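You operate a simulated robot arm through the tools that you are given. There is no shell and no other tool.

You run a simulated two-armed robot. Do the job below in one go: nothing can be reset, and whatever is moved stays where it is left.

## Task
Pick up the label card that says "felt" from the mending bench top with one hand, pass it to the other hand and put it on the packing spot.

Only the result counts: the job must be done as asked and must still hold three seconds after the hand-in. Knocking over, shifting, dropping, spilling or breaking anything else fails it.

## Robot
Two 7-joint arms with two-finger parallel grippers on one trunk, on a base that moves. Base frame: it is fixed to the floor where the robot stands at the start and does not move with it; the origin is under the middle of the robot, x ahead of it, y to its left, z up. Units: mm, degrees, N and s.
The left shoulder is at the start at [110, 169, 1486], the right one opposite. With the tool pointing down near the work surface each hand reaches from about 360 to 700 mm from the robot's upright axis, wherever it stands, measured 20 degrees to its own side. Places, roughly: label card [2250, -1750, 750]; packing spot [0, -5300, 800]. Payload 1.57 kg a hand.
The tool frame of a hand sits at the grasp point between the pads (the TCP): z along the fingers, y along the line on which they close. The tips reach 30 mm beyond it. Largest opening 80 mm; finger width 17, thickness 12; the body of the gripper, 40 by 82 mm, starts 80 mm behind the TCP.
Orientation is told as [roll, pitch, yaw] about the base's x, y, z axes, in that order, counted from this pose: with the fingers straight down and closing along the base's y, the tool's x points along the base's -x, its y along +y and its z along -z.

## Interface
- The arms move only by the tool move_arm. It takes "left_steps", "right_steps" or both (then of equal length, played together; a hand with none holds still); each is a list of rows, each a list of 7 numbers: the turn, a rotation vector about the base's x, y, z in units of 4 degrees (1.0 is 4 degrees), then the shift along the base's x, y, z in units of 30 mm (1.0 is 30 mm), then the finger opening in mm, from 0 to 80. In form: [[wx, wy, wz, dx, dy, dz, grip], ...]. A call has 1 to 20 rows; each row shifts and turns the commanded pose from where the row before left it. A call with a number of a shift or a turn outside -1 to 1 is refused whole. Each row takes 0.2 s and may step no farther than 50 mm and 8.6 degrees from the row before; otherwise, or with a gripper value out of range, the whole call is refused. Where a pose cannot be reached the arm comes as near as it can. A force on the tool above 40 N (or 10 N above the force at the start of the call, whichever is more), or a blocked arm, ends the call early, and 0.2 s more pass. The fingers move at their own pace (about 72 mm/s each) and stop on an object; they squeeze with about 41 N. The grip force told is the motor's: it shows also when the fingers shut on nothing. Time passes only in rows, and 0.2 s behind the last, so rows that do not move let the fingers close. It gives the time, the measured TCP pose, the force on the tool (base axes), the opening and the grip force at its end, in the units of the frame above (readings bear some noise), with the torque about the TCP (base axes, N m) and any sound that the robot's microphone picked up.
- Cameras (640 x 400 px; columns grow to the right, rows downward): "scene" is now at [144.8, 4.9, 1667.7]; the picture's right is [-0.01, -1.00, 0.00], its down [-0.69, 0.01, -0.72] and it looks along [0.72, -0.01, -0.69] (base axes); focal length 281 px, centre (320, 200). "left" rides on the left gripper at [72, 7, -122] in its tool frame; the picture's right is [-0.09, 1.00, 0.00], its down [-0.84, -0.08, -0.54] and it looks along [-0.54, -0.05, 0.84] (tool axes); focal length 238 px, centre (320, 200). "right" rides on the right gripper at [72, -7, -122] in its tool frame; the picture's right is [0.09, 1.00, 0.00], its down [-0.84, 0.08, -0.54] and it looks along [-0.54, 0.05, 0.84] (tool axes); focal length 238 px, centre (320, 200). There is no depth. A picture from a camera that has moved, and an enlarged one, comes with that camera's place and axes in the base frame and with its lens. The place of the scene camera against the robot may be out by one fixed shift of up to 25 mm in any direction.
- snapshot(camera): a new picture of that camera. The clock stands still meanwhile.
- move_column(by): slides the trunk up (or, below 0, down) by that many mm; the arms and the scene camera ride with it, the base frame stays. It gives what a move gives, with no picture.
- base_move(legs): drives the robot by 1 to 6 legs, each [ahead, left, turn to the left] in mm, mm and degrees, along the robot's own axes; the way and the turn of a leg run together, so that a leg with both is an arc; at most 1500 mm and 180 degrees a leg. The arms and the cameras ride along, it lands a little off, and it stops where it bumps. It gives what a move gives.
- aim_head(pan, tilt): turns the head with the scene camera to pan (to the left, within 86 degrees either way) and tilt (down, from -29 to 69), counted from straight ahead of the robot. It gives what a move gives.
- enlarge(camera, box): a new picture of the part [left, top, right, bottom] of that camera's present view, enlarged. The clock stands still meanwhile.
- sign_off(): hands the job in; it is judged then, once.

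Nothing tells you exact positions but the pictures and the camera data. Unless the task says otherwise, let go and move clear before handing in.

The tools are called after "Call:" as a command line: name --argument value ..., lists and objects as JSON in quotes. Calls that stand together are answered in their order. move_arm: Moves the arms, as the interface text tells. Its arguments: {"type":"object","properties":{"left_steps":{"type":"array"},"right_steps":{"type":"array"}},"required":[]} The other tools are called the same way: move_column (by) moves the trunk up or down; base_move (legs) drives the base; aim_head (pan, tilt) turns the head that bears the scene camera; snapshot (camera) takes a picture; enlarge (camera, box) takes an enlarged picture of a part of a camera's view; sign_off () hands the job in.

At the start:

```text
t: 0.0
left_position: [676.0, 224.7, 988.0]
left_orientation: [0.1, 0.0, 0.0]
left_contact_force: [0.8, 0.4, 0.0]
left_ft_torque: [-0.01, 0.03, 0.0]
left_gripper_width: 80.2
left_finger_force: 0.0
right_position: [701.2, -218.5, 1059.7]
right_orientation: [0.1, 0.0, 0.0]
right_contact_force: [0.8, -0.6, 0.1]
right_ft_torque: [-0.01, 0.01, -0.03]
right_gripper_width: 79.9
right_finger_force: 0.0
trunk travel left (down, up): [-800.0, 90.0]
robot x, y, heading: [-1.5, 1.7, 0.1]
head pan, tilt (commanded): [-0.8, 44.0]
```

scene: 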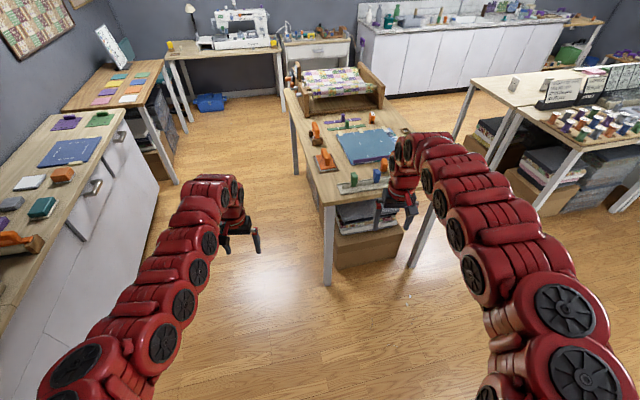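
right: 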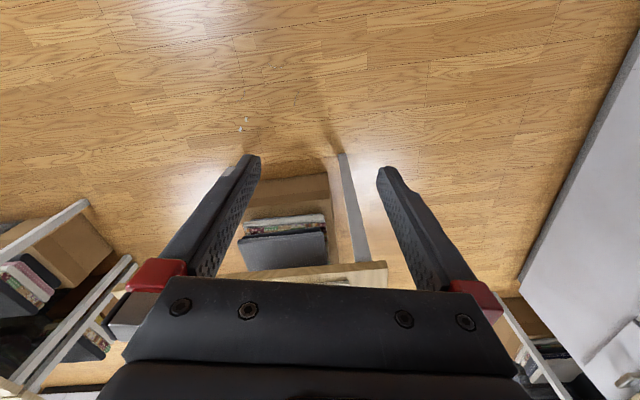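
left: 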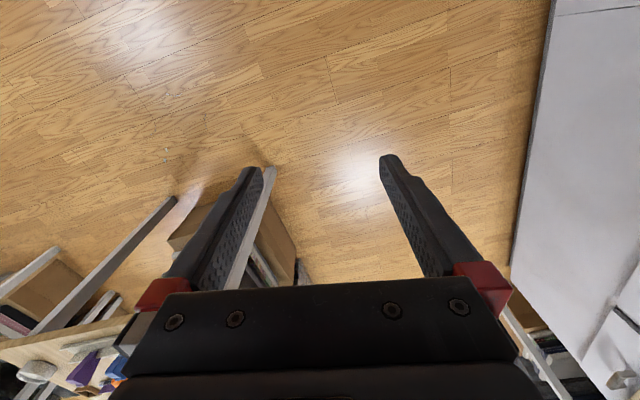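

I see a workshop with several benches; the label card should be ahead and to the right at about [2250, -1750], the packing spot far to the right. I'll look around with the head first.

Call:
aim_head --pan -40 --tilt 20

Call:
snapshot --camera "scene"

Call:
aim_head --pan -85 --tilt 20

Call:
snapshot --camera "scene"

```text
t: 1.1
left_position: [675.1, 224.0, 989.2]
left_orientation: [0.0, 0.0, -0.1]
left_contact_force: [0.4, 0.5, 0.5]
left_ft_torque: [0.0, 0.02, 0.03]
left_gripper_width: 79.9
left_finger_force: 0.1
right_position: [702.4, -218.8, 1060.4]
right_orientation: [0.0, 0.0, 0.1]
right_contact_force: [-0.7, -0.1, 0.4]
right_ft_torque: [0.01, 0.05, -0.02]
right_gripper_width: 79.9
right_finger_force: 0.1
trunk travel left (down, up): [-800.0, 90.0]
robot x, y, heading: [-1.1, 1.1, -0.1]
head pan, tilt (commanded): [-40.0, 20.0]
```

```text
taken
camera scene: at [134.1, -53.7, 1704.9], right [-0.64, -0.77, 0.0], down [-0.26, 0.22, -0.94], along [0.72, -0.6, -0.34], focal length 281 px, centre (320, 200)
```

scene: 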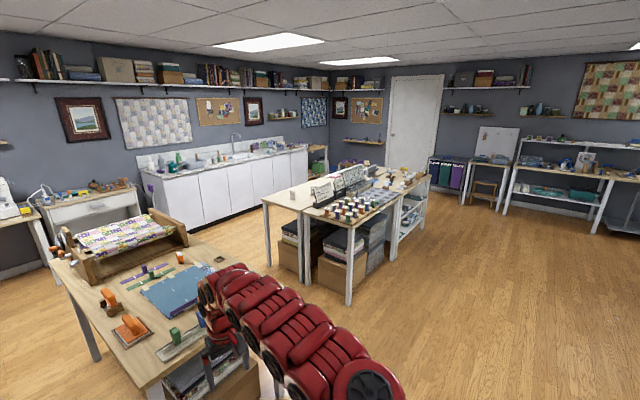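

```text
t: 2.2
left_position: [674.9, 225.1, 988.0]
left_orientation: [0.0, 0.0, 0.0]
left_contact_force: [-0.2, -0.8, 0.8]
left_ft_torque: [-0.01, 0.02, -0.01]
left_gripper_width: 79.9
left_finger_force: 0.2
right_position: [701.4, -218.2, 1059.8]
right_orientation: [-0.1, 0.1, 0.0]
right_contact_force: [0.2, 0.1, 0.9]
right_ft_torque: [0.0, 0.0, -0.02]
right_gripper_width: 80.1
right_finger_force: 0.0
trunk travel left (down, up): [-800.0, 90.0]
robot x, y, heading: [-0.2, 2.0, -0.2]
head pan, tilt (commanded): [-85.0, 20.0]
```

```text
taken
camera scene: at [70.9, -86.7, 1705.0], right [-1.0, -0.09, 0.0], down [-0.03, 0.34, -0.94], along [0.08, -0.94, -0.34], focal length 281 px, centre (320, 200)
```

scene: 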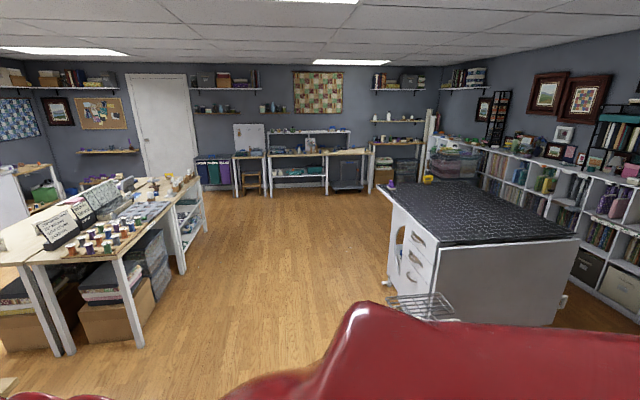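

The central island bench carries the cards near [2250, -1750], and the packing spot is on a table at the far right wall. I'll enlarge both areas.

Call:
enlarge --camera "scene" --box '[240, 110, 400, 210]'

Call:
enlarge --camera "scene" --box '[0, 150, 240, 300]'

Call:
aim_head --pan -40 --tilt 20

Call:
enlarge --camera "scene" --box '[250, 150, 430, 262]'

```text
4.00 times, centred on (320, 160) of scene
camera zoom: at [70.9, -86.7, 1705.0], right [-1.0, -0.09, 0.0], down [-0.03, 0.34, -0.94], along [0.08, -0.94, -0.34], focal length 1123 px, centre (320, 360)
```

zoom: 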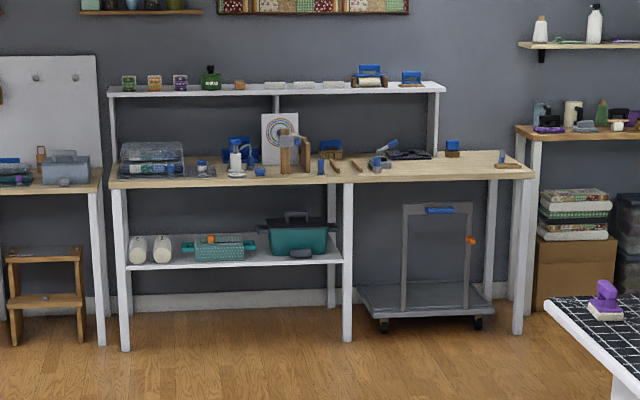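

```text
2.67 times, centred on (120, 225) of scene
camera zoom: at [70.9, -86.7, 1705.0], right [-1.0, -0.09, 0.0], down [-0.03, 0.34, -0.94], along [0.08, -0.94, -0.34], focal length 749 px, centre (853, 133)
```

zoom: 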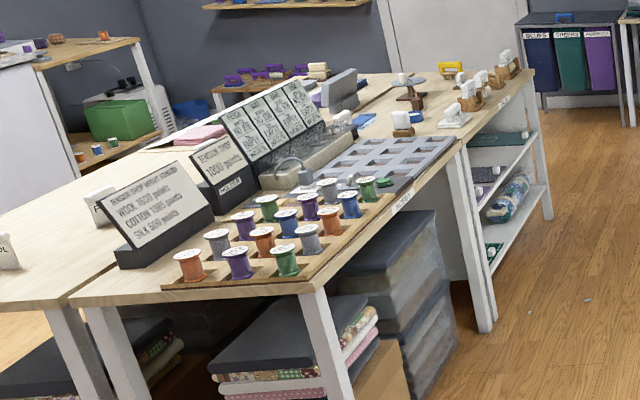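

```text
t: 3.3
left_position: [675.9, 225.9, 988.4]
left_orientation: [0.0, 0.1, -0.1]
left_contact_force: [0.9, 0.3, 0.5]
left_ft_torque: [0.01, 0.02, 0.0]
left_gripper_width: 80.1
left_finger_force: 0.0
right_position: [701.2, -217.7, 1060.9]
right_orientation: [0.0, 0.0, 0.0]
right_contact_force: [0.2, -0.3, -0.6]
right_ft_torque: [-0.03, -0.03, 0.0]
right_gripper_width: 79.8
right_finger_force: 0.2
trunk travel left (down, up): [-800.0, 90.0]
robot x, y, heading: [-3.2, 1.8, 0.1]
head pan, tilt (commanded): [-40.0, 20.0]
```

```text
3.56 times, centred on (340, 206) of scene
camera zoom: at [134.0, -53.9, 1704.9], right [-0.64, -0.77, 0.0], down [-0.26, 0.22, -0.94], along [0.72, -0.6, -0.34], focal length 998 px, centre (249, 179)
```

zoom: 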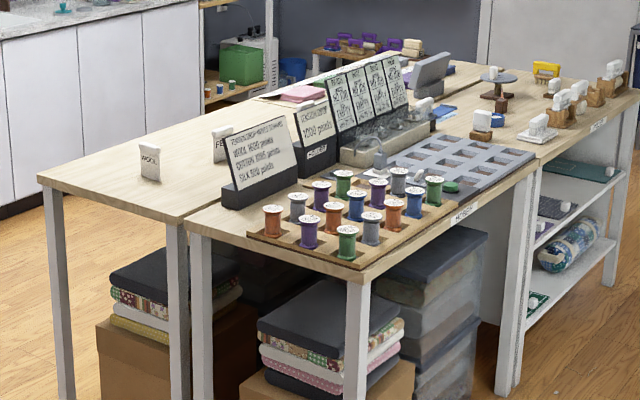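

The FELT card stands on the plain back half of the island bench, about 250 mm from its far long edge; the room is turned about 13° against my base frame. I'll tuck the arms first for driving.

Call:
move_arm --left_steps '[[0, 0, 0, -0.84, 0, 0.6, 80], [0, 0, 0, -0.84, 0, 0.6, 80], [0, 0, 0, -0.84, 0, 0.6, 80], [0, 0, 0, -0.84, 0, 0.6, 80], [0, 0, 0, -0.84, 0, 0.6, 80], [0, 0, 0, -0.84, 0, 0.6, 80], [0, 0, 0, -0.84, 0, 0.6, 80], [0, 0, 0, -0.84, 0, 0.6, 80], [0, 0, 0, -0.84, 0, 0.6, 80]]' --right_steps '[[0, 0, 0, -0.93, 0, 0.33, 80], [0, 0, 0, -0.93, 0, 0.33, 80], [0, 0, 0, -0.93, 0, 0.33, 80], [0, 0, 0, -0.93, 0, 0.33, 80], [0, 0, 0, -0.93, 0, 0.33, 80], [0, 0, 0, -0.93, 0, 0.33, 80], [0, 0, 0, -0.93, 0, 0.33, 80], [0, 0, 0, -0.93, 0, 0.33, 80], [0, 0, 0, -0.93, 0, 0.33, 80]]'

Call:
aim_head --pan -60 --tilt 50

Call:
snapshot --camera "scene"

```text
t: 5.3
left_position: [623.7, 227.6, 1028.3]
left_orientation: [-0.1, 0.0, 0.0]
left_contact_force: [0.1, -0.2, 0.7]
left_ft_torque: [0.05, -0.04, 0.04]
left_gripper_width: 80.0
left_finger_force: 0.1
left hand out of reach, approached as far as the arm can: row 3, 4, 5, 6, 7, 8, 9
right_position: [642.6, -231.7, 1129.1]
right_orientation: [0.0, 0.2, 0.0]
right_contact_force: [-1.2, -0.1, -0.5]
right_ft_torque: [-0.01, -0.01, 0.01]
right_gripper_width: 80.0
right_finger_force: 0.1
right hand out of reach, approached as far as the arm can: row 3, 4, 5, 6, 7, 8, 9
trunk travel left (down, up): [-800.0, 90.0]
robot x, y, heading: [0.3, -2.4, 0.2]
head pan, tilt (commanded): [-40.0, 20.0]
```

```text
t: 6.2
left_position: [623.8, 227.8, 1028.4]
left_orientation: [-0.1, 0.0, 0.0]
left_contact_force: [-0.4, 0.1, -0.4]
left_ft_torque: [0.02, 0.0, 0.01]
left_gripper_width: 79.7
left_finger_force: 0.1
right_position: [641.4, -232.4, 1130.0]
right_orientation: [0.0, 0.2, -0.1]
right_contact_force: [0.3, -0.1, 0.6]
right_ft_torque: [0.0, -0.01, -0.01]
right_gripper_width: 80.0
right_finger_force: 0.0
trunk travel left (down, up): [-800.0, 90.0]
robot x, y, heading: [-1.8, -1.7, -0.0]
head pan, tilt (commanded): [-60.0, 50.0]
```

```text
taken
camera scene: at [101.3, -60.6, 1659.4], right [-0.87, -0.5, 0.0], down [-0.38, 0.66, -0.64], along [0.32, -0.56, -0.77], focal length 281 px, centre (320, 200)
```

scene: 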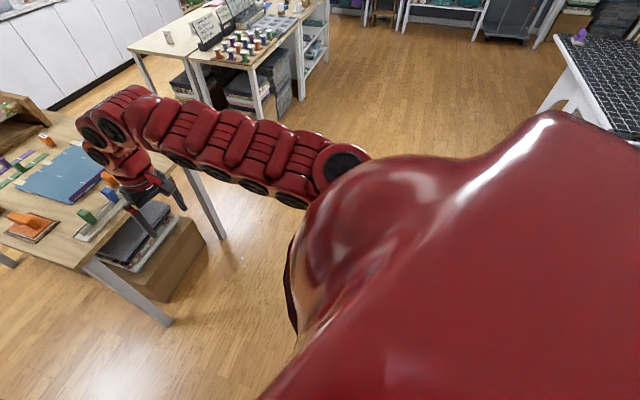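

The arms tuck only a little at this height, but the hands stay well above bench level. I'll turn to line up with the room and slide right into the aisle's line, then check the view.

Call:
base_move --legs '[[0, 0, 13], [0, -1275, 0]]'

Call:
aim_head --pan -20 --tilt 35

Call:
snapshot --camera "scene"

```text
t: 13.6
left_position: [856.2, -887.7, 1028.1]
left_orientation: [0.0, 0.1, 14.4]
left_contact_force: [-0.5, 0.4, 0.1]
left_ft_torque: [0.01, 0.01, -0.03]
left_gripper_width: 80.1
left_finger_force: 0.1
right_position: [985.9, -1327.9, 1129.4]
right_orientation: [-0.1, 0.1, 14.4]
right_contact_force: [0.4, 0.0, -1.1]
right_ft_torque: [0.05, 0.0, 0.02]
right_gripper_width: 80.2
right_finger_force: 0.0
trunk travel left (down, up): [-800.0, 90.0]
robot x, y, heading: [306.8, -1262.0, 14.1]
head pan, tilt (commanded): [-60.0, 50.0]
```

```text
t: 14.7
left_position: [855.4, -887.3, 1029.1]
left_orientation: [0.0, -0.1, 14.3]
left_contact_force: [0.7, -0.3, 0.5]
left_ft_torque: [0.0, -0.01, 0.02]
left_gripper_width: 79.6
left_finger_force: 0.0
right_position: [985.3, -1329.0, 1129.8]
right_orientation: [0.0, 0.3, 14.3]
right_contact_force: [-0.1, 0.2, -0.8]
right_ft_torque: [-0.03, -0.01, -0.02]
right_gripper_width: 79.8
right_finger_force: 0.0
trunk travel left (down, up): [-800.0, 90.0]
robot x, y, heading: [306.2, -1260.3, 14.4]
head pan, tilt (commanded): [-20.0, 35.0]
```

```text
taken
camera scene: at [453.9, -1244.5, 1681.1], right [-0.1, -0.99, 0.0], down [-0.57, 0.06, -0.82], along [0.81, -0.08, -0.57], focal length 281 px, centre (320, 200)
```

scene: 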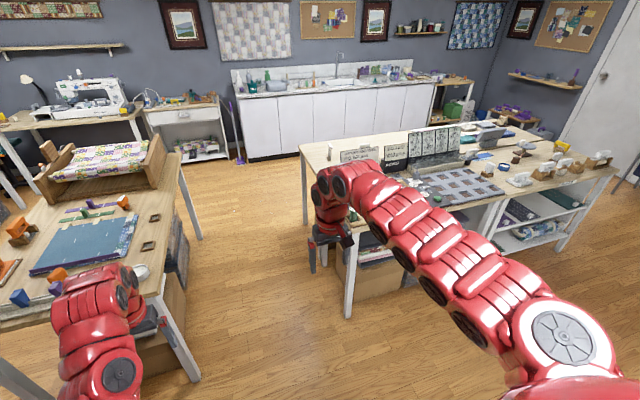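

The aisle lies ahead between the print table and the island. Before driving I'll zoom on the cards for a better fix.

Call:
enlarge --camera "scene" --box '[290, 110, 450, 210]'

Call:
enlarge --camera "scene" --box '[430, 110, 640, 241]'

```text
4.00 times, centred on (370, 160) of scene
camera zoom: at [453.9, -1244.5, 1681.1], right [-0.1, -0.99, 0.0], down [-0.57, 0.06, -0.82], along [0.81, -0.08, -0.57], focal length 1123 px, centre (120, 360)
```

zoom: 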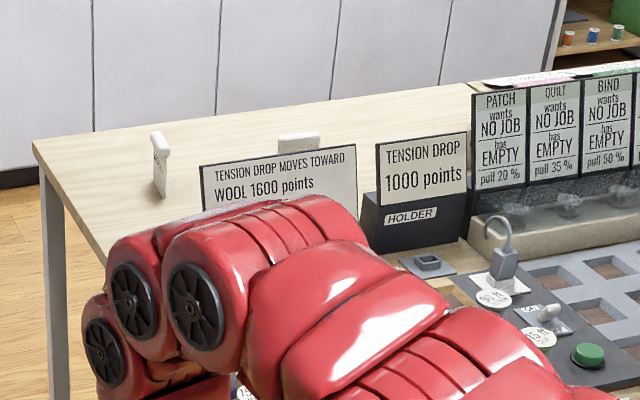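

```text
3.05 times, centred on (535, 176) of scene
camera zoom: at [453.9, -1244.5, 1681.1], right [-0.1, -0.99, 0.0], down [-0.57, 0.06, -0.82], along [0.81, -0.08, -0.57], focal length 856 px, centre (-335, 275)
```

zoom: 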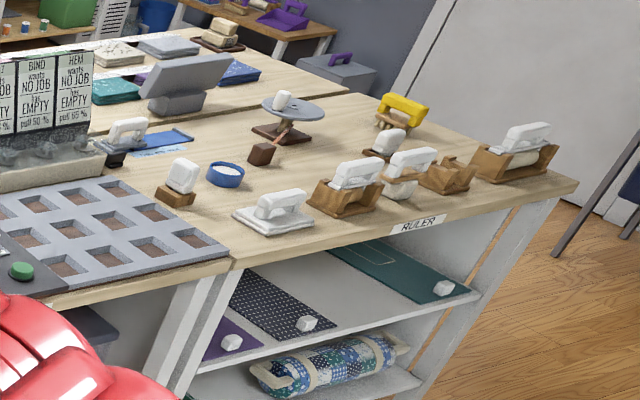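

The FELT card stands upright on the plain bench at roughly [2340, -1765]. I'll drive through the aisle's middle to the open corridor behind the island.

Call:
base_move --legs '[[0, -90, -1.3], [700, 0, 0]]'

Call:
aim_head --pan -10 --tilt 40

Call:
snapshot --camera "scene"

```text
t: 19.2
left_position: [1570.2, -830.7, 1028.9]
left_orientation: [-0.1, 0.0, 13.0]
left_contact_force: [-0.4, -0.1, 0.2]
left_ft_torque: [-0.01, -0.01, -0.03]
left_gripper_width: 80.0
left_finger_force: 0.1
right_position: [1690.4, -1273.4, 1130.0]
right_orientation: [0.0, 0.1, 12.9]
right_contact_force: [-0.1, 0.0, 1.1]
right_ft_torque: [-0.01, 0.01, 0.0]
right_gripper_width: 79.9
right_finger_force: 0.1
trunk travel left (down, up): [-800.0, 90.0]
robot x, y, heading: [1011.4, -1194.6, 12.8]
head pan, tilt (commanded): [-20.0, 35.0]
```

```text
t: 19.9
left_position: [1570.5, -831.1, 1027.9]
left_orientation: [-0.1, 0.0, 13.0]
left_contact_force: [0.7, -0.8, 0.0]
left_ft_torque: [-0.01, 0.02, -0.02]
left_gripper_width: 80.0
left_finger_force: 0.0
right_position: [1690.0, -1276.2, 1129.8]
right_orientation: [0.1, 0.2, 12.9]
right_contact_force: [0.1, -0.1, -0.5]
right_ft_torque: [0.03, -0.01, 0.01]
right_gripper_width: 79.9
right_finger_force: 0.0
trunk travel left (down, up): [-800.0, 90.0]
robot x, y, heading: [1010.4, -1193.3, 12.8]
head pan, tilt (commanded): [-10.0, 40.0]
```

```text
taken
camera scene: at [1158.4, -1163.9, 1673.5], right [0.05, -1.0, 0.0], down [-0.64, -0.03, -0.77], along [0.77, 0.04, -0.64], focal length 281 px, centre (320, 200)
```

scene: 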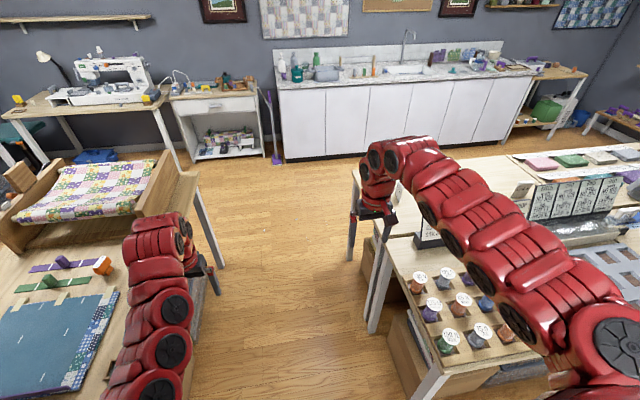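

The lane looks centred between the two tables. I'll continue ahead to the corridor behind the island.

Call:
base_move --legs '[[1060, 0, 0], [1060, 0, 0]]'

Call:
aim_head --pan -86 --tilt 35

Call:
snapshot --camera "scene"

```text
t: 30.5
left_position: [3664.0, -379.9, 1028.5]
left_orientation: [0.0, -0.1, 12.5]
left_contact_force: [0.8, -0.7, 1.1]
left_ft_torque: [0.02, -0.03, 0.0]
left_gripper_width: 80.1
left_finger_force: 0.1
right_position: [3783.5, -824.5, 1129.9]
right_orientation: [0.0, 0.3, 12.5]
right_contact_force: [1.0, 0.0, 0.6]
right_ft_torque: [0.01, -0.01, -0.02]
right_gripper_width: 80.2
right_finger_force: 0.0
trunk travel left (down, up): [-800.0, 90.0]
robot x, y, heading: [3101.9, -735.0, 12.4]
head pan, tilt (commanded): [-10.0, 40.0]
```

```text
t: 32.0
left_position: [3666.0, -379.9, 1028.5]
left_orientation: [0.1, 0.0, 12.6]
left_contact_force: [0.0, 0.3, 0.0]
left_ft_torque: [0.01, 0.0, 0.0]
left_gripper_width: 79.9
left_finger_force: 0.1
right_position: [3782.7, -823.8, 1130.0]
right_orientation: [-0.1, 0.3, 12.6]
right_contact_force: [0.2, -0.2, 1.0]
right_ft_torque: [-0.04, 0.0, 0.0]
right_gripper_width: 79.9
right_finger_force: 0.1
trunk travel left (down, up): [-800.0, 90.0]
robot x, y, heading: [3104.6, -736.5, 12.6]
head pan, tilt (commanded): [-85.9, 35.0]
```

```text
taken
camera scene: at [3191.6, -797.7, 1681.1], right [-0.96, -0.29, 0.0], down [-0.16, 0.55, -0.82], along [0.23, -0.79, -0.57], focal length 281 px, centre (320, 200)
```

scene: 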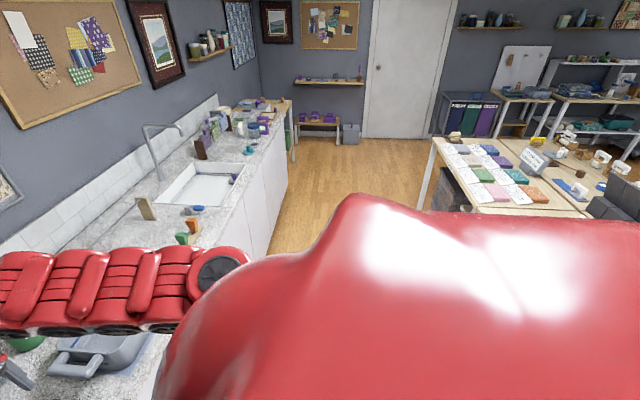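

The counter is nearer than I'd estimated and my hands are over it, so I'll back up before turning right to face down the corridor.

Call:
base_move --legs '[[-330, 0, 0]]'

Call:
aim_head --pan -60 --tilt 45

Call:
snapshot --camera "scene"

Call:
snapshot --camera "right"

Call:
snapshot --camera "left"

```text
t: 34.2
left_position: [3341.3, -452.4, 1028.0]
left_orientation: [-0.1, 0.1, 12.5]
left_contact_force: [0.6, 0.4, 0.3]
left_ft_torque: [-0.02, 0.03, -0.01]
left_gripper_width: 80.2
left_finger_force: 0.1
right_position: [3457.8, -896.5, 1129.8]
right_orientation: [0.0, 0.1, 12.5]
right_contact_force: [-0.1, 0.2, -0.2]
right_ft_torque: [0.01, -0.01, -0.03]
right_gripper_width: 80.1
right_finger_force: 0.1
trunk travel left (down, up): [-800.0, 90.0]
robot x, y, heading: [2778.9, -803.6, 12.6]
head pan, tilt (commanded): [-85.9, 35.0]
```

```text
t: 35.1
left_position: [3342.3, -451.4, 1028.6]
left_orientation: [0.1, 0.0, 12.6]
left_contact_force: [0.7, -0.2, 0.2]
left_ft_torque: [0.03, 0.01, 0.0]
left_gripper_width: 80.0
left_finger_force: 0.1
right_position: [3459.1, -896.2, 1128.6]
right_orientation: [0.0, 0.1, 12.5]
right_contact_force: [0.2, 0.0, 0.4]
right_ft_torque: [0.02, -0.01, 0.0]
right_gripper_width: 80.0
right_finger_force: 0.0
trunk travel left (down, up): [-800.0, 90.0]
robot x, y, heading: [2778.7, -810.9, 12.6]
head pan, tilt (commanded): [-60.0, 45.0]
```

```text
taken
camera scene: at [2896.5, -845.4, 1666.3], right [-0.74, -0.67, 0.0], down [-0.48, 0.52, -0.71], along [0.48, -0.52, -0.71], focal length 281 px, centre (320, 200)
```

scene: 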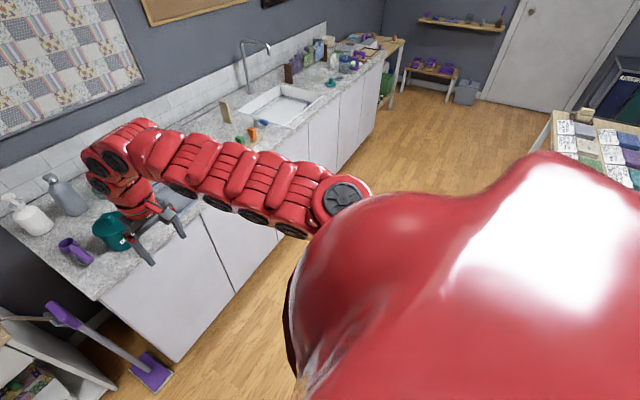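

```text
taken
camera right: at [3389.8, -918.1, 1252.0], right [-0.31, 0.95, 0.0], down [0.8, 0.26, 0.54], along [0.51, 0.17, -0.84], focal length 238 px, centre (320, 200)
```

right: 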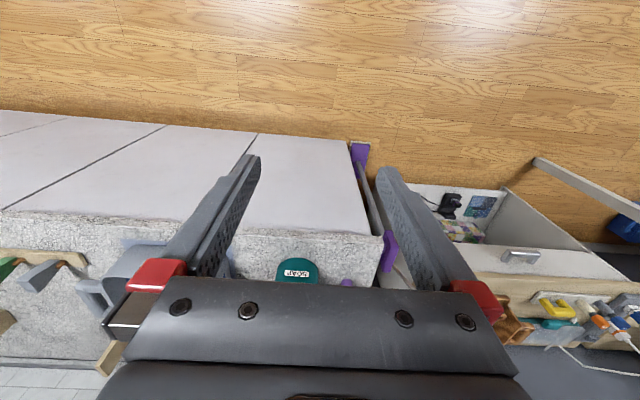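

```text
taken
camera left: at [3269.6, -460.6, 1149.5], right [-0.13, 0.99, 0.0], down [0.83, 0.11, 0.54], along [0.54, 0.07, -0.84], focal length 238 px, centre (320, 200)
```

left: 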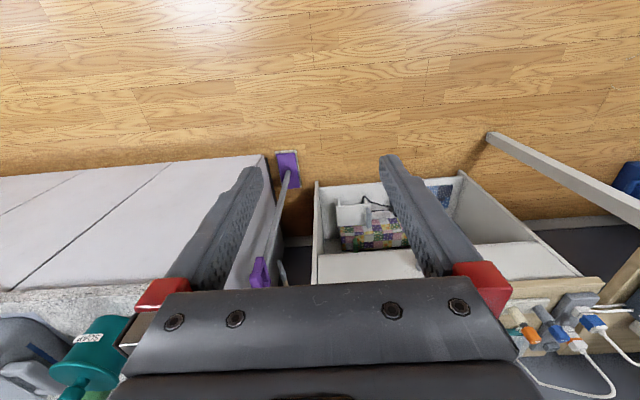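

The counter front is at about X'≈3400 in room terms, so the turn is clear. I'll turn right 90° to face down the corridor between island and counter.

Call:
base_move --legs '[[0, 0, -90]]'

Call:
aim_head --pan -30 --tilt 45

Call:
snapshot --camera "scene"

Call:
aim_head --pan 20 --tilt 40

Call:
snapshot --camera "scene"

```text
t: 39.3
left_position: [3138.4, -1369.2, 1028.6]
left_orientation: [0.0, 0.0, -77.4]
left_contact_force: [0.3, 0.0, -0.4]
left_ft_torque: [-0.02, 0.0, -0.03]
left_gripper_width: 79.9
left_finger_force: 0.1
right_position: [2694.6, -1484.6, 1130.0]
right_orientation: [0.0, 0.3, -77.4]
right_contact_force: [0.1, -0.9, 0.2]
right_ft_torque: [-0.03, 0.01, -0.02]
right_gripper_width: 79.9
right_finger_force: 0.1
trunk travel left (down, up): [-800.0, 90.0]
robot x, y, heading: [2780.5, -809.4, -77.2]
head pan, tilt (commanded): [-60.0, 45.0]
```

```text
t: 40.3
left_position: [3138.2, -1367.6, 1028.4]
left_orientation: [0.0, -0.1, -77.3]
left_contact_force: [0.0, 0.6, 0.6]
left_ft_torque: [0.01, 0.01, -0.01]
left_gripper_width: 80.1
left_finger_force: 0.0
right_position: [2694.4, -1485.6, 1130.8]
right_orientation: [0.1, 0.1, -77.5]
right_contact_force: [-0.4, 0.5, 0.3]
right_ft_torque: [-0.03, 0.0, 0.0]
right_gripper_width: 79.9
right_finger_force: 0.0
trunk travel left (down, up): [-800.0, 90.0]
robot x, y, heading: [2783.9, -807.9, -77.2]
head pan, tilt (commanded): [-30.0, 45.0]
```

```text
taken
camera scene: at [2755.9, -958.8, 1666.3], right [-0.95, 0.3, 0.0], down [0.21, 0.67, -0.71], along [-0.21, -0.67, -0.71], focal length 281 px, centre (320, 200)
```

scene: 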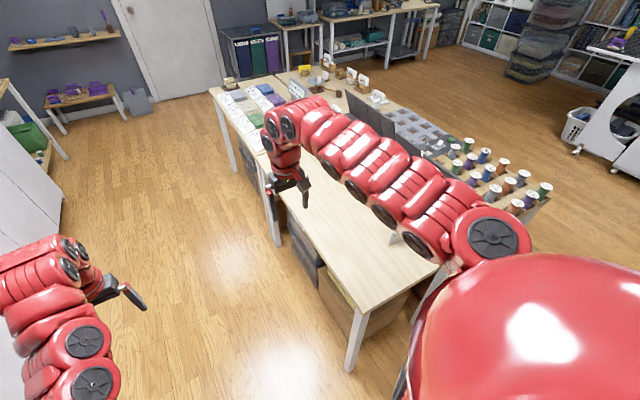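

```text
t: 41.5
left_position: [3138.1, -1368.9, 1027.9]
left_orientation: [0.0, 0.0, -77.3]
left_contact_force: [-0.7, 0.1, -0.6]
left_ft_torque: [0.03, 0.0, -0.01]
left_gripper_width: 79.9
left_finger_force: 0.1
right_position: [2694.7, -1485.7, 1129.3]
right_orientation: [0.0, 0.2, -77.4]
right_contact_force: [0.3, 0.1, 0.0]
right_ft_torque: [0.0, 0.01, -0.01]
right_gripper_width: 80.3
right_finger_force: 0.1
trunk travel left (down, up): [-800.0, 90.0]
robot x, y, heading: [2780.8, -810.2, -77.2]
head pan, tilt (commanded): [20.0, 40.0]
```

```text
taken
camera scene: at [2826.0, -952.9, 1673.5], right [-0.84, -0.54, 0.0], down [-0.35, 0.54, -0.77], along [0.41, -0.65, -0.64], focal length 281 px, centre (320, 200)
```

scene: 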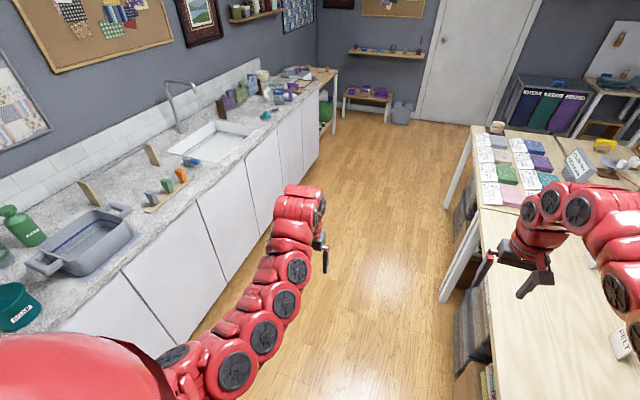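

The FELT card is near [2226, -1755], about 370 mm in from the bench's back edge. I'll look down to see my own base footprint before choosing how close to stand.

Call:
aim_head --pan 0 --tilt 69

Call:
snapshot --camera "scene"

Call:
aim_head --pan -20 --tilt 55

Call:
snapshot --camera "scene"

```text
t: 42.4
left_position: [3138.7, -1369.3, 1028.2]
left_orientation: [0.0, 0.0, -77.4]
left_contact_force: [-0.4, 0.6, 0.1]
left_ft_torque: [0.01, -0.03, -0.03]
left_gripper_width: 80.2
left_finger_force: 0.0
right_position: [2694.2, -1486.1, 1129.6]
right_orientation: [0.0, 0.2, -77.4]
right_contact_force: [0.1, 0.9, 0.2]
right_ft_torque: [0.01, 0.0, 0.0]
right_gripper_width: 80.0
right_finger_force: 0.0
trunk travel left (down, up): [-800.0, 90.0]
robot x, y, heading: [2779.0, -809.6, -77.3]
head pan, tilt (commanded): [0.0, 68.8]
```

```text
taken
camera scene: at [2792.6, -935.8, 1637.5], right [-0.98, -0.22, 0.0], down [-0.2, 0.91, -0.36], along [0.08, -0.35, -0.93], focal length 281 px, centre (320, 200)
```

scene: 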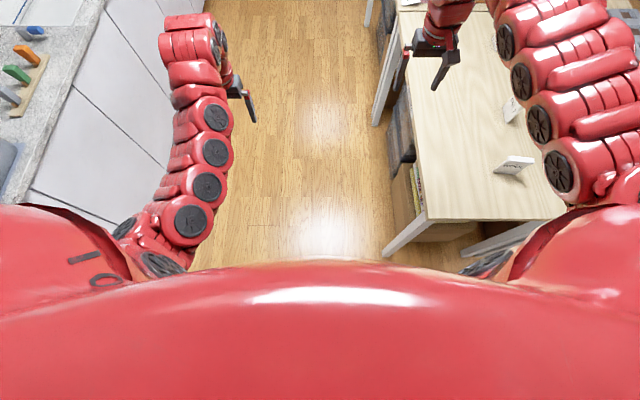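

```text
t: 43.2
left_position: [3138.4, -1368.6, 1028.4]
left_orientation: [0.0, 0.0, -77.5]
left_contact_force: [0.0, 0.4, -0.5]
left_ft_torque: [0.03, -0.03, -0.02]
left_gripper_width: 80.0
left_finger_force: 0.1
right_position: [2694.8, -1485.9, 1130.5]
right_orientation: [-0.1, 0.1, -77.3]
right_contact_force: [-0.3, 1.1, -0.1]
right_ft_torque: [0.01, 0.0, -0.01]
right_gripper_width: 80.0
right_finger_force: 0.0
trunk travel left (down, up): [-800.0, 90.0]
robot x, y, heading: [2782.6, -810.9, -77.3]
head pan, tilt (commanded): [-20.0, 55.0]
```

```text
taken
camera scene: at [2771.1, -952.7, 1652.8], right [-0.99, 0.13, 0.0], down [0.11, 0.81, -0.57], along [-0.07, -0.57, -0.82], focal length 281 px, centre (320, 200)
```

scene: 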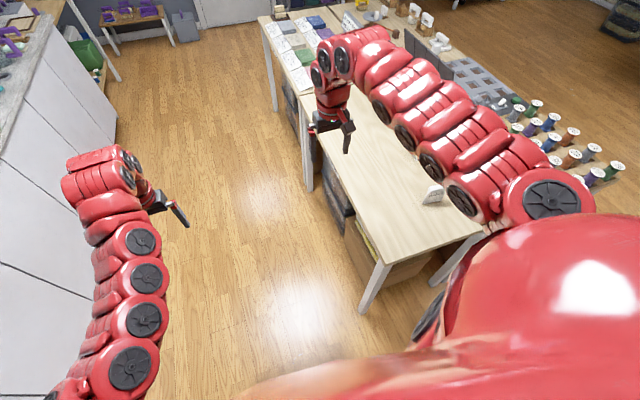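

The base itself isn't visible, so I'll stay well clear: shift slightly left, drive down the corridor past the bench corner, then turn right to face the bench.

Call:
base_move --legs '[[0, 130, 0], [966, 0, 0], [0, 0, -90]]'

Call:
aim_head --pan 0 --tilt 50

Call:
snapshot --camera "scene"

Call:
snapshot --camera "right"

```text
t: 52.9
left_position: [2566.9, -2090.0, 1028.7]
left_orientation: [0.1, 0.0, -165.9]
left_contact_force: [0.5, 0.0, 0.1]
left_ft_torque: [0.0, 0.0, 0.0]
left_gripper_width: 80.1
left_finger_force: 0.0
right_position: [2438.6, -1648.9, 1130.1]
right_orientation: [0.0, 0.2, -166.0]
right_contact_force: [-0.2, -0.3, 0.4]
right_ft_torque: [0.0, -0.02, 0.03]
right_gripper_width: 80.2
right_finger_force: 0.0
trunk travel left (down, up): [-800.0, 90.0]
robot x, y, heading: [3121.2, -1718.1, -165.7]
head pan, tilt (commanded): [-20.0, 55.0]
```

```text
t: 53.7
left_position: [2567.3, -2090.0, 1027.6]
left_orientation: [-0.1, 0.0, -165.8]
left_contact_force: [-0.4, 0.1, 0.3]
left_ft_torque: [0.01, -0.01, -0.01]
left_gripper_width: 80.0
left_finger_force: 0.0
right_position: [2439.7, -1648.8, 1130.5]
right_orientation: [0.1, 0.2, -166.0]
right_contact_force: [0.2, 0.0, -0.1]
right_ft_torque: [-0.02, 0.0, 0.0]
right_gripper_width: 80.1
right_finger_force: 0.0
trunk travel left (down, up): [-800.0, 90.0]
robot x, y, heading: [3119.9, -1715.5, -166.1]
head pan, tilt (commanded): [0.0, 50.0]
```

```text
taken
camera scene: at [2947.3, -1750.1, 1659.4], right [-0.24, 0.97, 0.0], down [0.74, 0.19, -0.64], along [-0.62, -0.16, -0.77], focal length 281 px, centre (320, 200)
```

scene: 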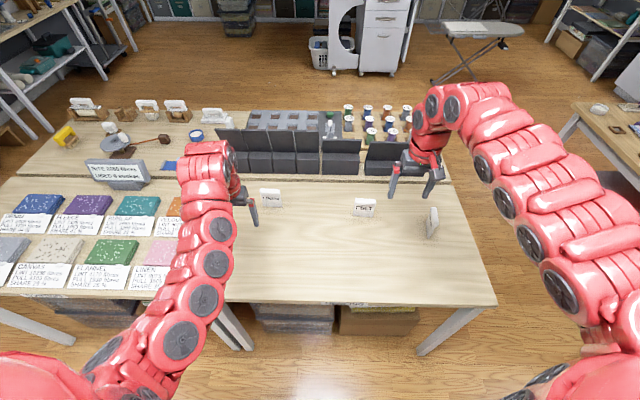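

```text
taken
camera right: at [2506.8, -1625.2, 1252.1], right [0.33, -0.94, 0.0], down [-0.79, -0.28, 0.54], along [-0.51, -0.18, -0.84], focal length 238 px, centre (320, 200)
```

right: 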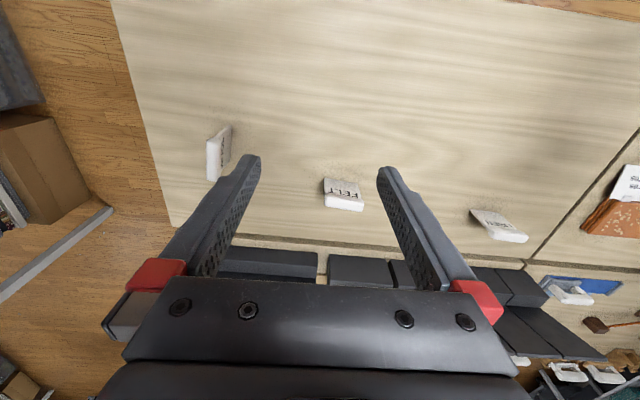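

Three label cards stand on the bench: one on the left, FELT in the middle, WOOL on the right. I'll zoom in to read and measure them.

Call:
enlarge --camera "scene" --box '[240, 160, 460, 297]'

Call:
enlarge --camera "right" --box '[190, 100, 540, 319]'

Call:
enlarge --camera "scene" --box '[350, 190, 390, 220]'

```text
2.91 times, centred on (350, 228) of scene
camera zoom: at [2947.3, -1750.1, 1659.4], right [-0.24, 0.97, 0.0], down [0.74, 0.19, -0.64], along [-0.62, -0.16, -0.77], focal length 817 px, centre (233, 117)
```

zoom: 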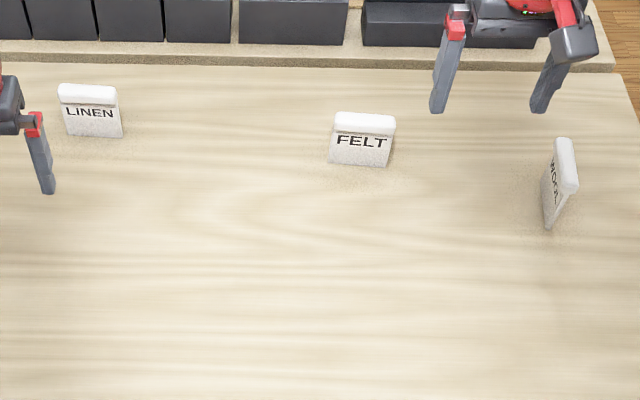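

```text
1.83 times, centred on (365, 210) of right
camera zoom: at [2506.8, -1625.2, 1252.1], right [0.33, -0.94, 0.0], down [-0.79, -0.28, 0.54], along [-0.51, -0.18, -0.84], focal length 435 px, centre (238, 183)
```

zoom: 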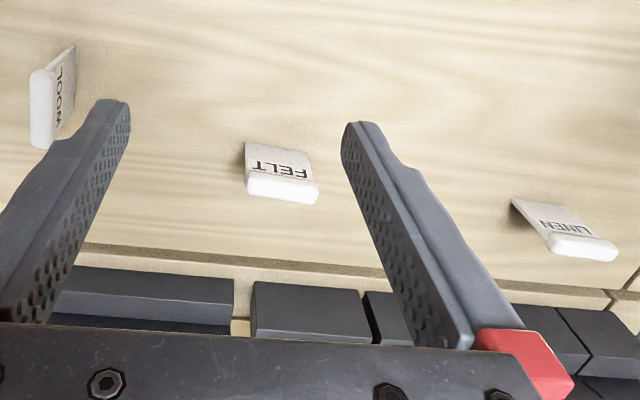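

```text
13.33 times, centred on (370, 205) of scene
camera zoom: at [2947.3, -1750.1, 1659.4], right [-0.24, 0.97, 0.0], down [0.74, 0.19, -0.64], along [-0.62, -0.16, -0.77], focal length 3743 px, centre (-347, 133)
```

zoom: 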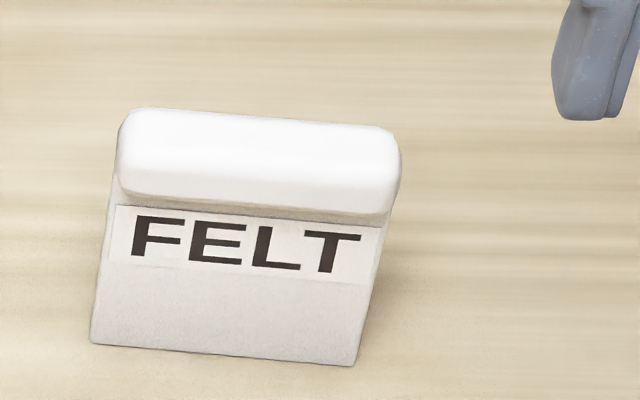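

FELT is clearly the middle card: a thin plate about 78 mm wide with a thick grip bar on top. I'll raise the left hand for clearance, then creep toward the bench in small legs, checking for bumps.

Call:
move_arm --left_steps '[[0, 0, 0, -0.3, -0.08, 0.85, 80], [0, 0, 0, -0.3, -0.08, 0.85, 80], [0, 0, 0, -0.2, -0.05, 0.85, 80], [0, 0, 0, -0.1, 0, 0.85, 80]]'

Call:
base_move --legs '[[80, 0, 0]]'

Call:
snapshot --camera "scene"

```text
t: 54.7
left_position: [2540.2, -2097.3, 1130.7]
left_orientation: [0.1, 0.1, -165.9]
left_contact_force: [-0.5, -0.6, -0.5]
left_ft_torque: [0.01, 0.0, 0.03]
left_gripper_width: 79.7
left_finger_force: 0.1
right_position: [2438.6, -1649.5, 1128.8]
right_orientation: [0.0, 0.1, -166.0]
right_contact_force: [-0.1, 0.2, -0.9]
right_ft_torque: [-0.01, 0.03, 0.0]
right_gripper_width: 80.0
right_finger_force: 0.1
trunk travel left (down, up): [-800.0, 90.0]
robot x, y, heading: [3118.7, -1720.8, -165.8]
head pan, tilt (commanded): [0.0, 50.0]
```

```text
t: 55.8
left_position: [2462.4, -2113.2, 1130.3]
left_orientation: [0.0, 0.0, -165.9]
left_contact_force: [-0.5, -0.5, -0.7]
left_ft_torque: [-0.04, 0.0, 0.01]
left_gripper_width: 80.0
left_finger_force: 0.0
right_position: [2362.7, -1668.0, 1131.0]
right_orientation: [0.1, 0.1, -166.0]
right_contact_force: [0.1, -0.3, -0.2]
right_ft_torque: [0.0, 0.0, -0.01]
right_gripper_width: 79.9
right_finger_force: 0.1
trunk travel left (down, up): [-800.0, 90.0]
robot x, y, heading: [3038.7, -1735.3, -166.0]
head pan, tilt (commanded): [0.0, 50.0]
```

```text
taken
camera scene: at [2871.3, -1769.2, 1659.6], right [-0.24, 0.97, 0.0], down [0.74, 0.19, -0.64], along [-0.62, -0.16, -0.77], focal length 281 px, centre (320, 200)
```

scene: 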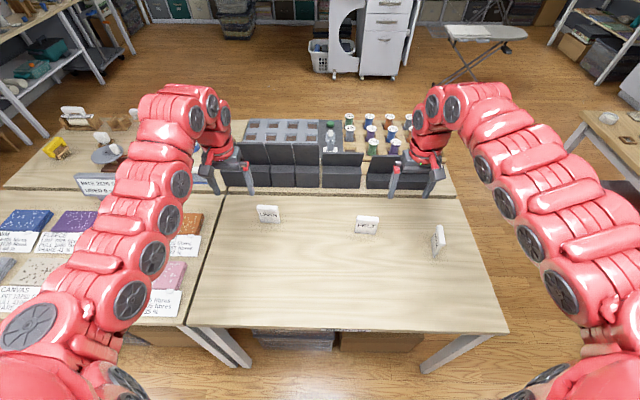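

No bump, and the axis is about 420 mm from the edge. I'll creep another 60 mm and then lower the trunk in stages.

Call:
base_move --legs '[[60, 0, 0]]'

Call:
move_column --by -100

Call:
snapshot --camera "scene"

Call:
snapshot --camera "right"

```text
t: 56.7
left_position: [2406.9, -2129.9, 1132.6]
left_orientation: [0.0, -0.2, -166.0]
left_contact_force: [0.7, -1.3, 0.4]
left_ft_torque: [-0.05, -0.01, -0.03]
left_gripper_width: 80.2
left_finger_force: 0.1
right_position: [2305.3, -1682.0, 1133.4]
right_orientation: [0.0, -0.1, -166.1]
right_contact_force: [0.1, 0.6, 0.3]
right_ft_torque: [-0.03, 0.0, -0.04]
right_gripper_width: 80.1
right_finger_force: 0.1
trunk travel left (down, up): [-800.0, 90.0]
robot x, y, heading: [2980.3, -1751.1, -165.9]
head pan, tilt (commanded): [0.0, 50.0]
```

```text
t: 58.1
left_position: [2403.0, -2130.3, 1029.7]
left_orientation: [0.0, 0.1, -165.8]
left_contact_force: [0.8, -0.4, -0.4]
left_ft_torque: [0.02, 0.02, 0.02]
left_gripper_width: 80.1
left_finger_force: 0.1
right_position: [2301.6, -1682.6, 1029.8]
right_orientation: [0.0, 0.1, -165.9]
right_contact_force: [0.0, -0.8, -0.5]
right_ft_torque: [0.0, -0.01, -0.02]
right_gripper_width: 80.1
right_finger_force: 0.1
trunk travel left (down, up): [-700.0, 190.0]
robot x, y, heading: [2982.4, -1752.3, -166.0]
head pan, tilt (commanded): [0.0, 50.0]
```

```text
taken
camera scene: at [2810.7, -1784.3, 1559.4], right [-0.24, 0.97, 0.0], down [0.74, 0.19, -0.64], along [-0.62, -0.16, -0.77], focal length 281 px, centre (320, 200)
```

scene: 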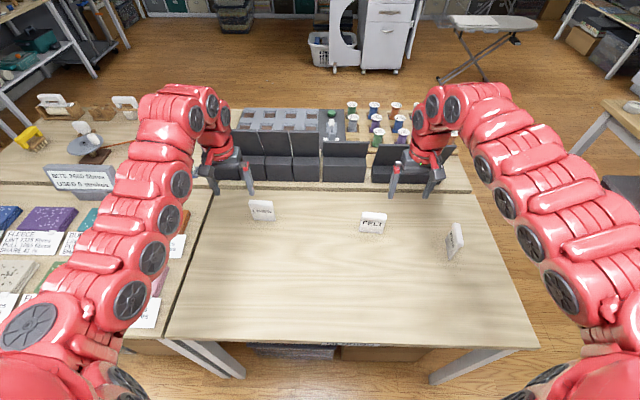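

```text
taken
camera right: at [2370.3, -1659.1, 1152.1], right [0.33, -0.94, 0.0], down [-0.79, -0.28, 0.54], along [-0.51, -0.18, -0.84], focal length 238 px, centre (320, 200)
```

right: 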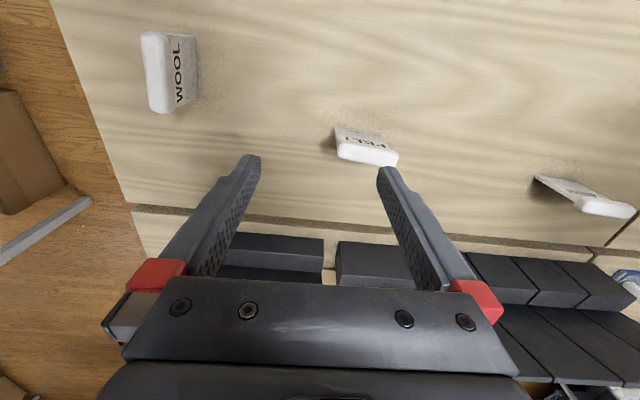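

Good view: FELT is in front of the right hand. I'll yaw the right hand about 82° so that the fingers close across the card's thickness, with its camera on the outer side.

Call:
move_arm --right_steps '[[0, 0, 1, 0, 0, 0, 80], [0, 0, 1, 0, 0, 0, 80], [0, 0, 1, 0, 0, 0, 80], [0, 0, 1, 0, 0, 0, 80], [0, 0, 1, 0, 0, 0, 80], [0, 0, 1, 0, 0, 0, 80], [0, 0, 1, 0, 0, 0, 80], [0, 0, 1, 0, 0, 0, 80], [0, 0, 1, 0, 0, 0, 80], [0, 0, 1, 0, 0, 0, 80]]'

```text
t: 60.3
left_position: [2402.5, -2130.9, 1029.7]
left_orientation: [0.0, 0.0, -165.9]
left_contact_force: [0.4, 0.2, -0.2]
left_ft_torque: [0.03, 0.01, 0.03]
left_gripper_width: 79.8
left_finger_force: 0.2
right_position: [2301.8, -1684.0, 1030.5]
right_orientation: [0.0, 0.0, -125.9]
right_contact_force: [0.2, 0.1, -0.5]
right_ft_torque: [0.04, 0.03, 0.02]
right_gripper_width: 80.1
right_finger_force: 0.0
trunk travel left (down, up): [-700.0, 190.0]
robot x, y, heading: [2980.5, -1751.4, -166.1]
head pan, tilt (commanded): [0.0, 50.0]
```

The rotation works so far. I'll finish it and look.

Call:
move_arm --right_steps '[[0, 0, 1, 0, 0, 0, 80], [0, 0, 1, 0, 0, 0, 80], [0, 0, 1, 0, 0, 0, 80], [0, 0, 1, 0, 0, 0, 80], [0, 0, 1, 0, 0, 0, 80], [0, 0, 1, 0, 0, 0, 80], [0, 0, 1, 0, 0, 0, 80], [0, 0, 1, 0, 0, 0, 80], [0, 0, 1, 0, 0, 0, 80], [0, 0, 1, 0, 0, 0, 80], [0, 0, 0.5, 0, 0, 0, 80]]'

Call:
snapshot --camera "right"

Call:
snapshot --camera "scene"

```text
t: 62.7
left_position: [2401.6, -2131.2, 1030.6]
left_orientation: [0.0, 0.1, -165.9]
left_contact_force: [0.6, -0.6, 0.9]
left_ft_torque: [-0.02, -0.02, -0.02]
left_gripper_width: 79.8
left_finger_force: 0.0
right_position: [2303.2, -1682.4, 1029.8]
right_orientation: [0.0, 0.2, -83.9]
right_contact_force: [0.7, 0.3, 0.2]
right_ft_torque: [0.0, -0.01, 0.01]
right_gripper_width: 80.0
right_finger_force: 0.1
trunk travel left (down, up): [-700.0, 190.0]
robot x, y, heading: [2980.3, -1751.1, -166.1]
head pan, tilt (commanded): [0.0, 50.0]
```

```text
taken
camera right: at [2288.4, -1612.1, 1152.2], right [0.98, 0.2, 0.0], down [0.17, -0.83, 0.54], along [0.11, -0.53, -0.84], focal length 238 px, centre (320, 200)
```

right: 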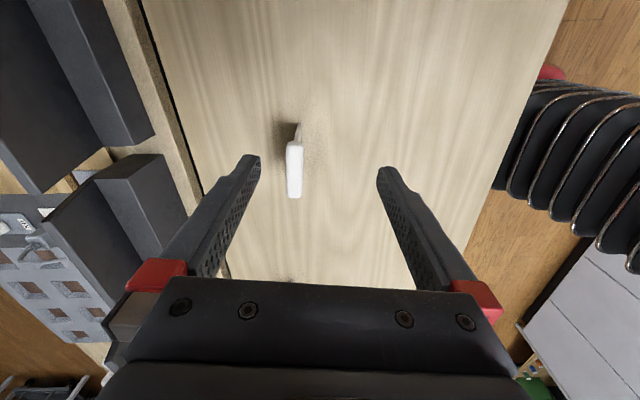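

```text
taken
camera scene: at [2811.0, -1784.3, 1559.4], right [-0.24, 0.97, 0.0], down [0.74, 0.19, -0.64], along [-0.62, -0.16, -0.77], focal length 281 px, centre (320, 200)
```

scene: 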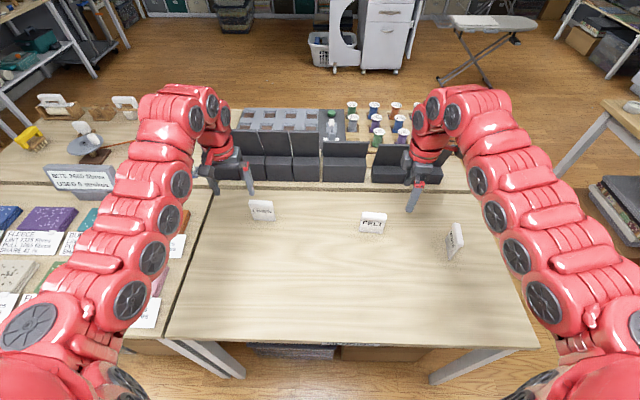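

The right camera now looks down on FELT's bar edge-on. I'll enlarge for precise measurement.

Call:
enlarge --camera "right" --box '[250, 110, 346, 206]'

Call:
enlarge --camera "scene" --box '[340, 190, 420, 250]'

```text
4.17 times, centred on (298, 158) of right
camera zoom: at [2288.4, -1612.1, 1152.2], right [0.98, 0.2, 0.0], down [0.17, -0.83, 0.54], along [0.11, -0.53, -0.84], focal length 993 px, centre (412, 375)
```

zoom: 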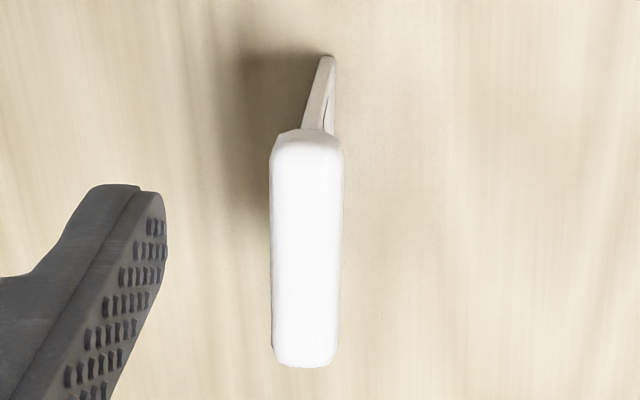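

```text
6.67 times, centred on (380, 220) of scene
camera zoom: at [2811.0, -1784.3, 1559.4], right [-0.24, 0.97, 0.0], down [0.74, 0.19, -0.64], along [-0.62, -0.16, -0.77], focal length 1872 px, centre (-80, 67)
```

zoom: 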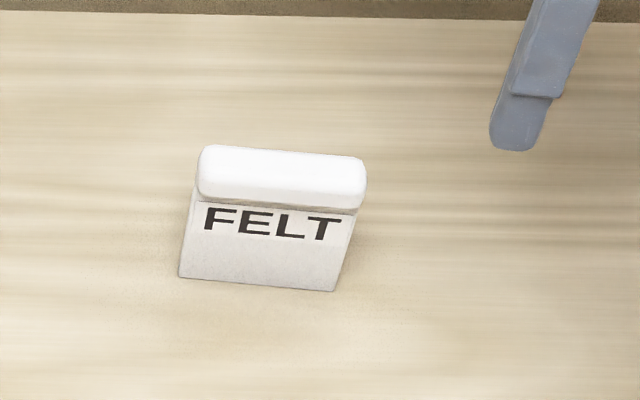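

Triangulating the two right-camera views, the bar's centre is about [2283, -1750], its top at z≈874, bench top about 789, and it's 75 mm long and turned 8°. I'll hover the right hand above the card's right part.

Call:
move_arm --right_steps '[[0, 0, 0.12, -0.19, -0.38, -0.6, 80], [0, 0, 0.12, -0.19, -0.38, -0.6, 80], [0, 0, 0.12, -0.19, -0.38, -0.6, 80], [0, 0, 0.12, -0.19, -0.38, -0.6, 80]]'

Call:
snapshot --camera "right"

Call:
snapshot --camera "scene"

```text
t: 63.7
left_position: [2401.7, -2130.9, 1029.9]
left_orientation: [0.0, 0.0, -166.0]
left_contact_force: [0.1, 1.0, 0.3]
left_ft_torque: [0.01, -0.01, 0.02]
left_gripper_width: 79.9
left_finger_force: 0.2
right_position: [2279.5, -1727.8, 956.8]
right_orientation: [0.1, 0.2, -82.1]
right_contact_force: [-0.8, 0.1, 0.3]
right_ft_torque: [0.0, 0.02, 0.03]
right_gripper_width: 80.2
right_finger_force: 0.1
trunk travel left (down, up): [-700.0, 190.0]
robot x, y, heading: [2982.9, -1753.2, -165.9]
head pan, tilt (commanded): [0.0, 50.0]
```

```text
taken
camera right: at [2263.3, -1658.5, 1079.9], right [0.97, 0.23, 0.0], down [0.19, -0.82, 0.54], along [0.13, -0.52, -0.84], focal length 238 px, centre (320, 200)
```

right: 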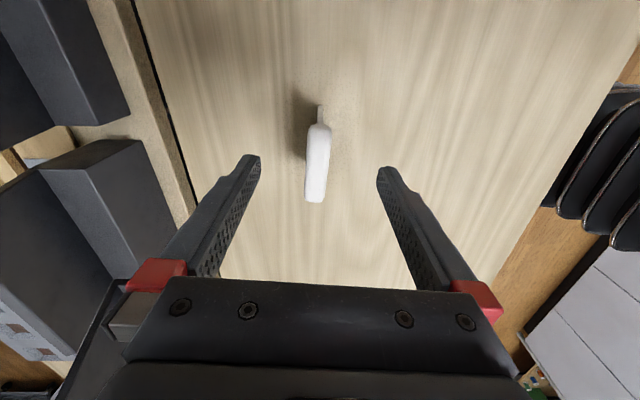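

```text
taken
camera scene: at [2810.2, -1784.9, 1559.2], right [-0.24, 0.97, 0.0], down [0.74, 0.19, -0.64], along [-0.62, -0.16, -0.77], focal length 281 px, centre (320, 200)
```

scene: 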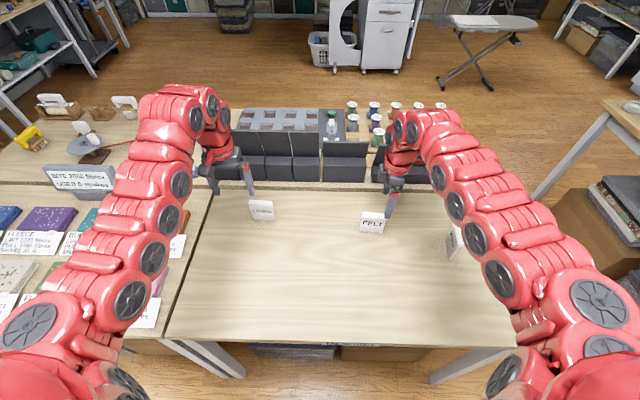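

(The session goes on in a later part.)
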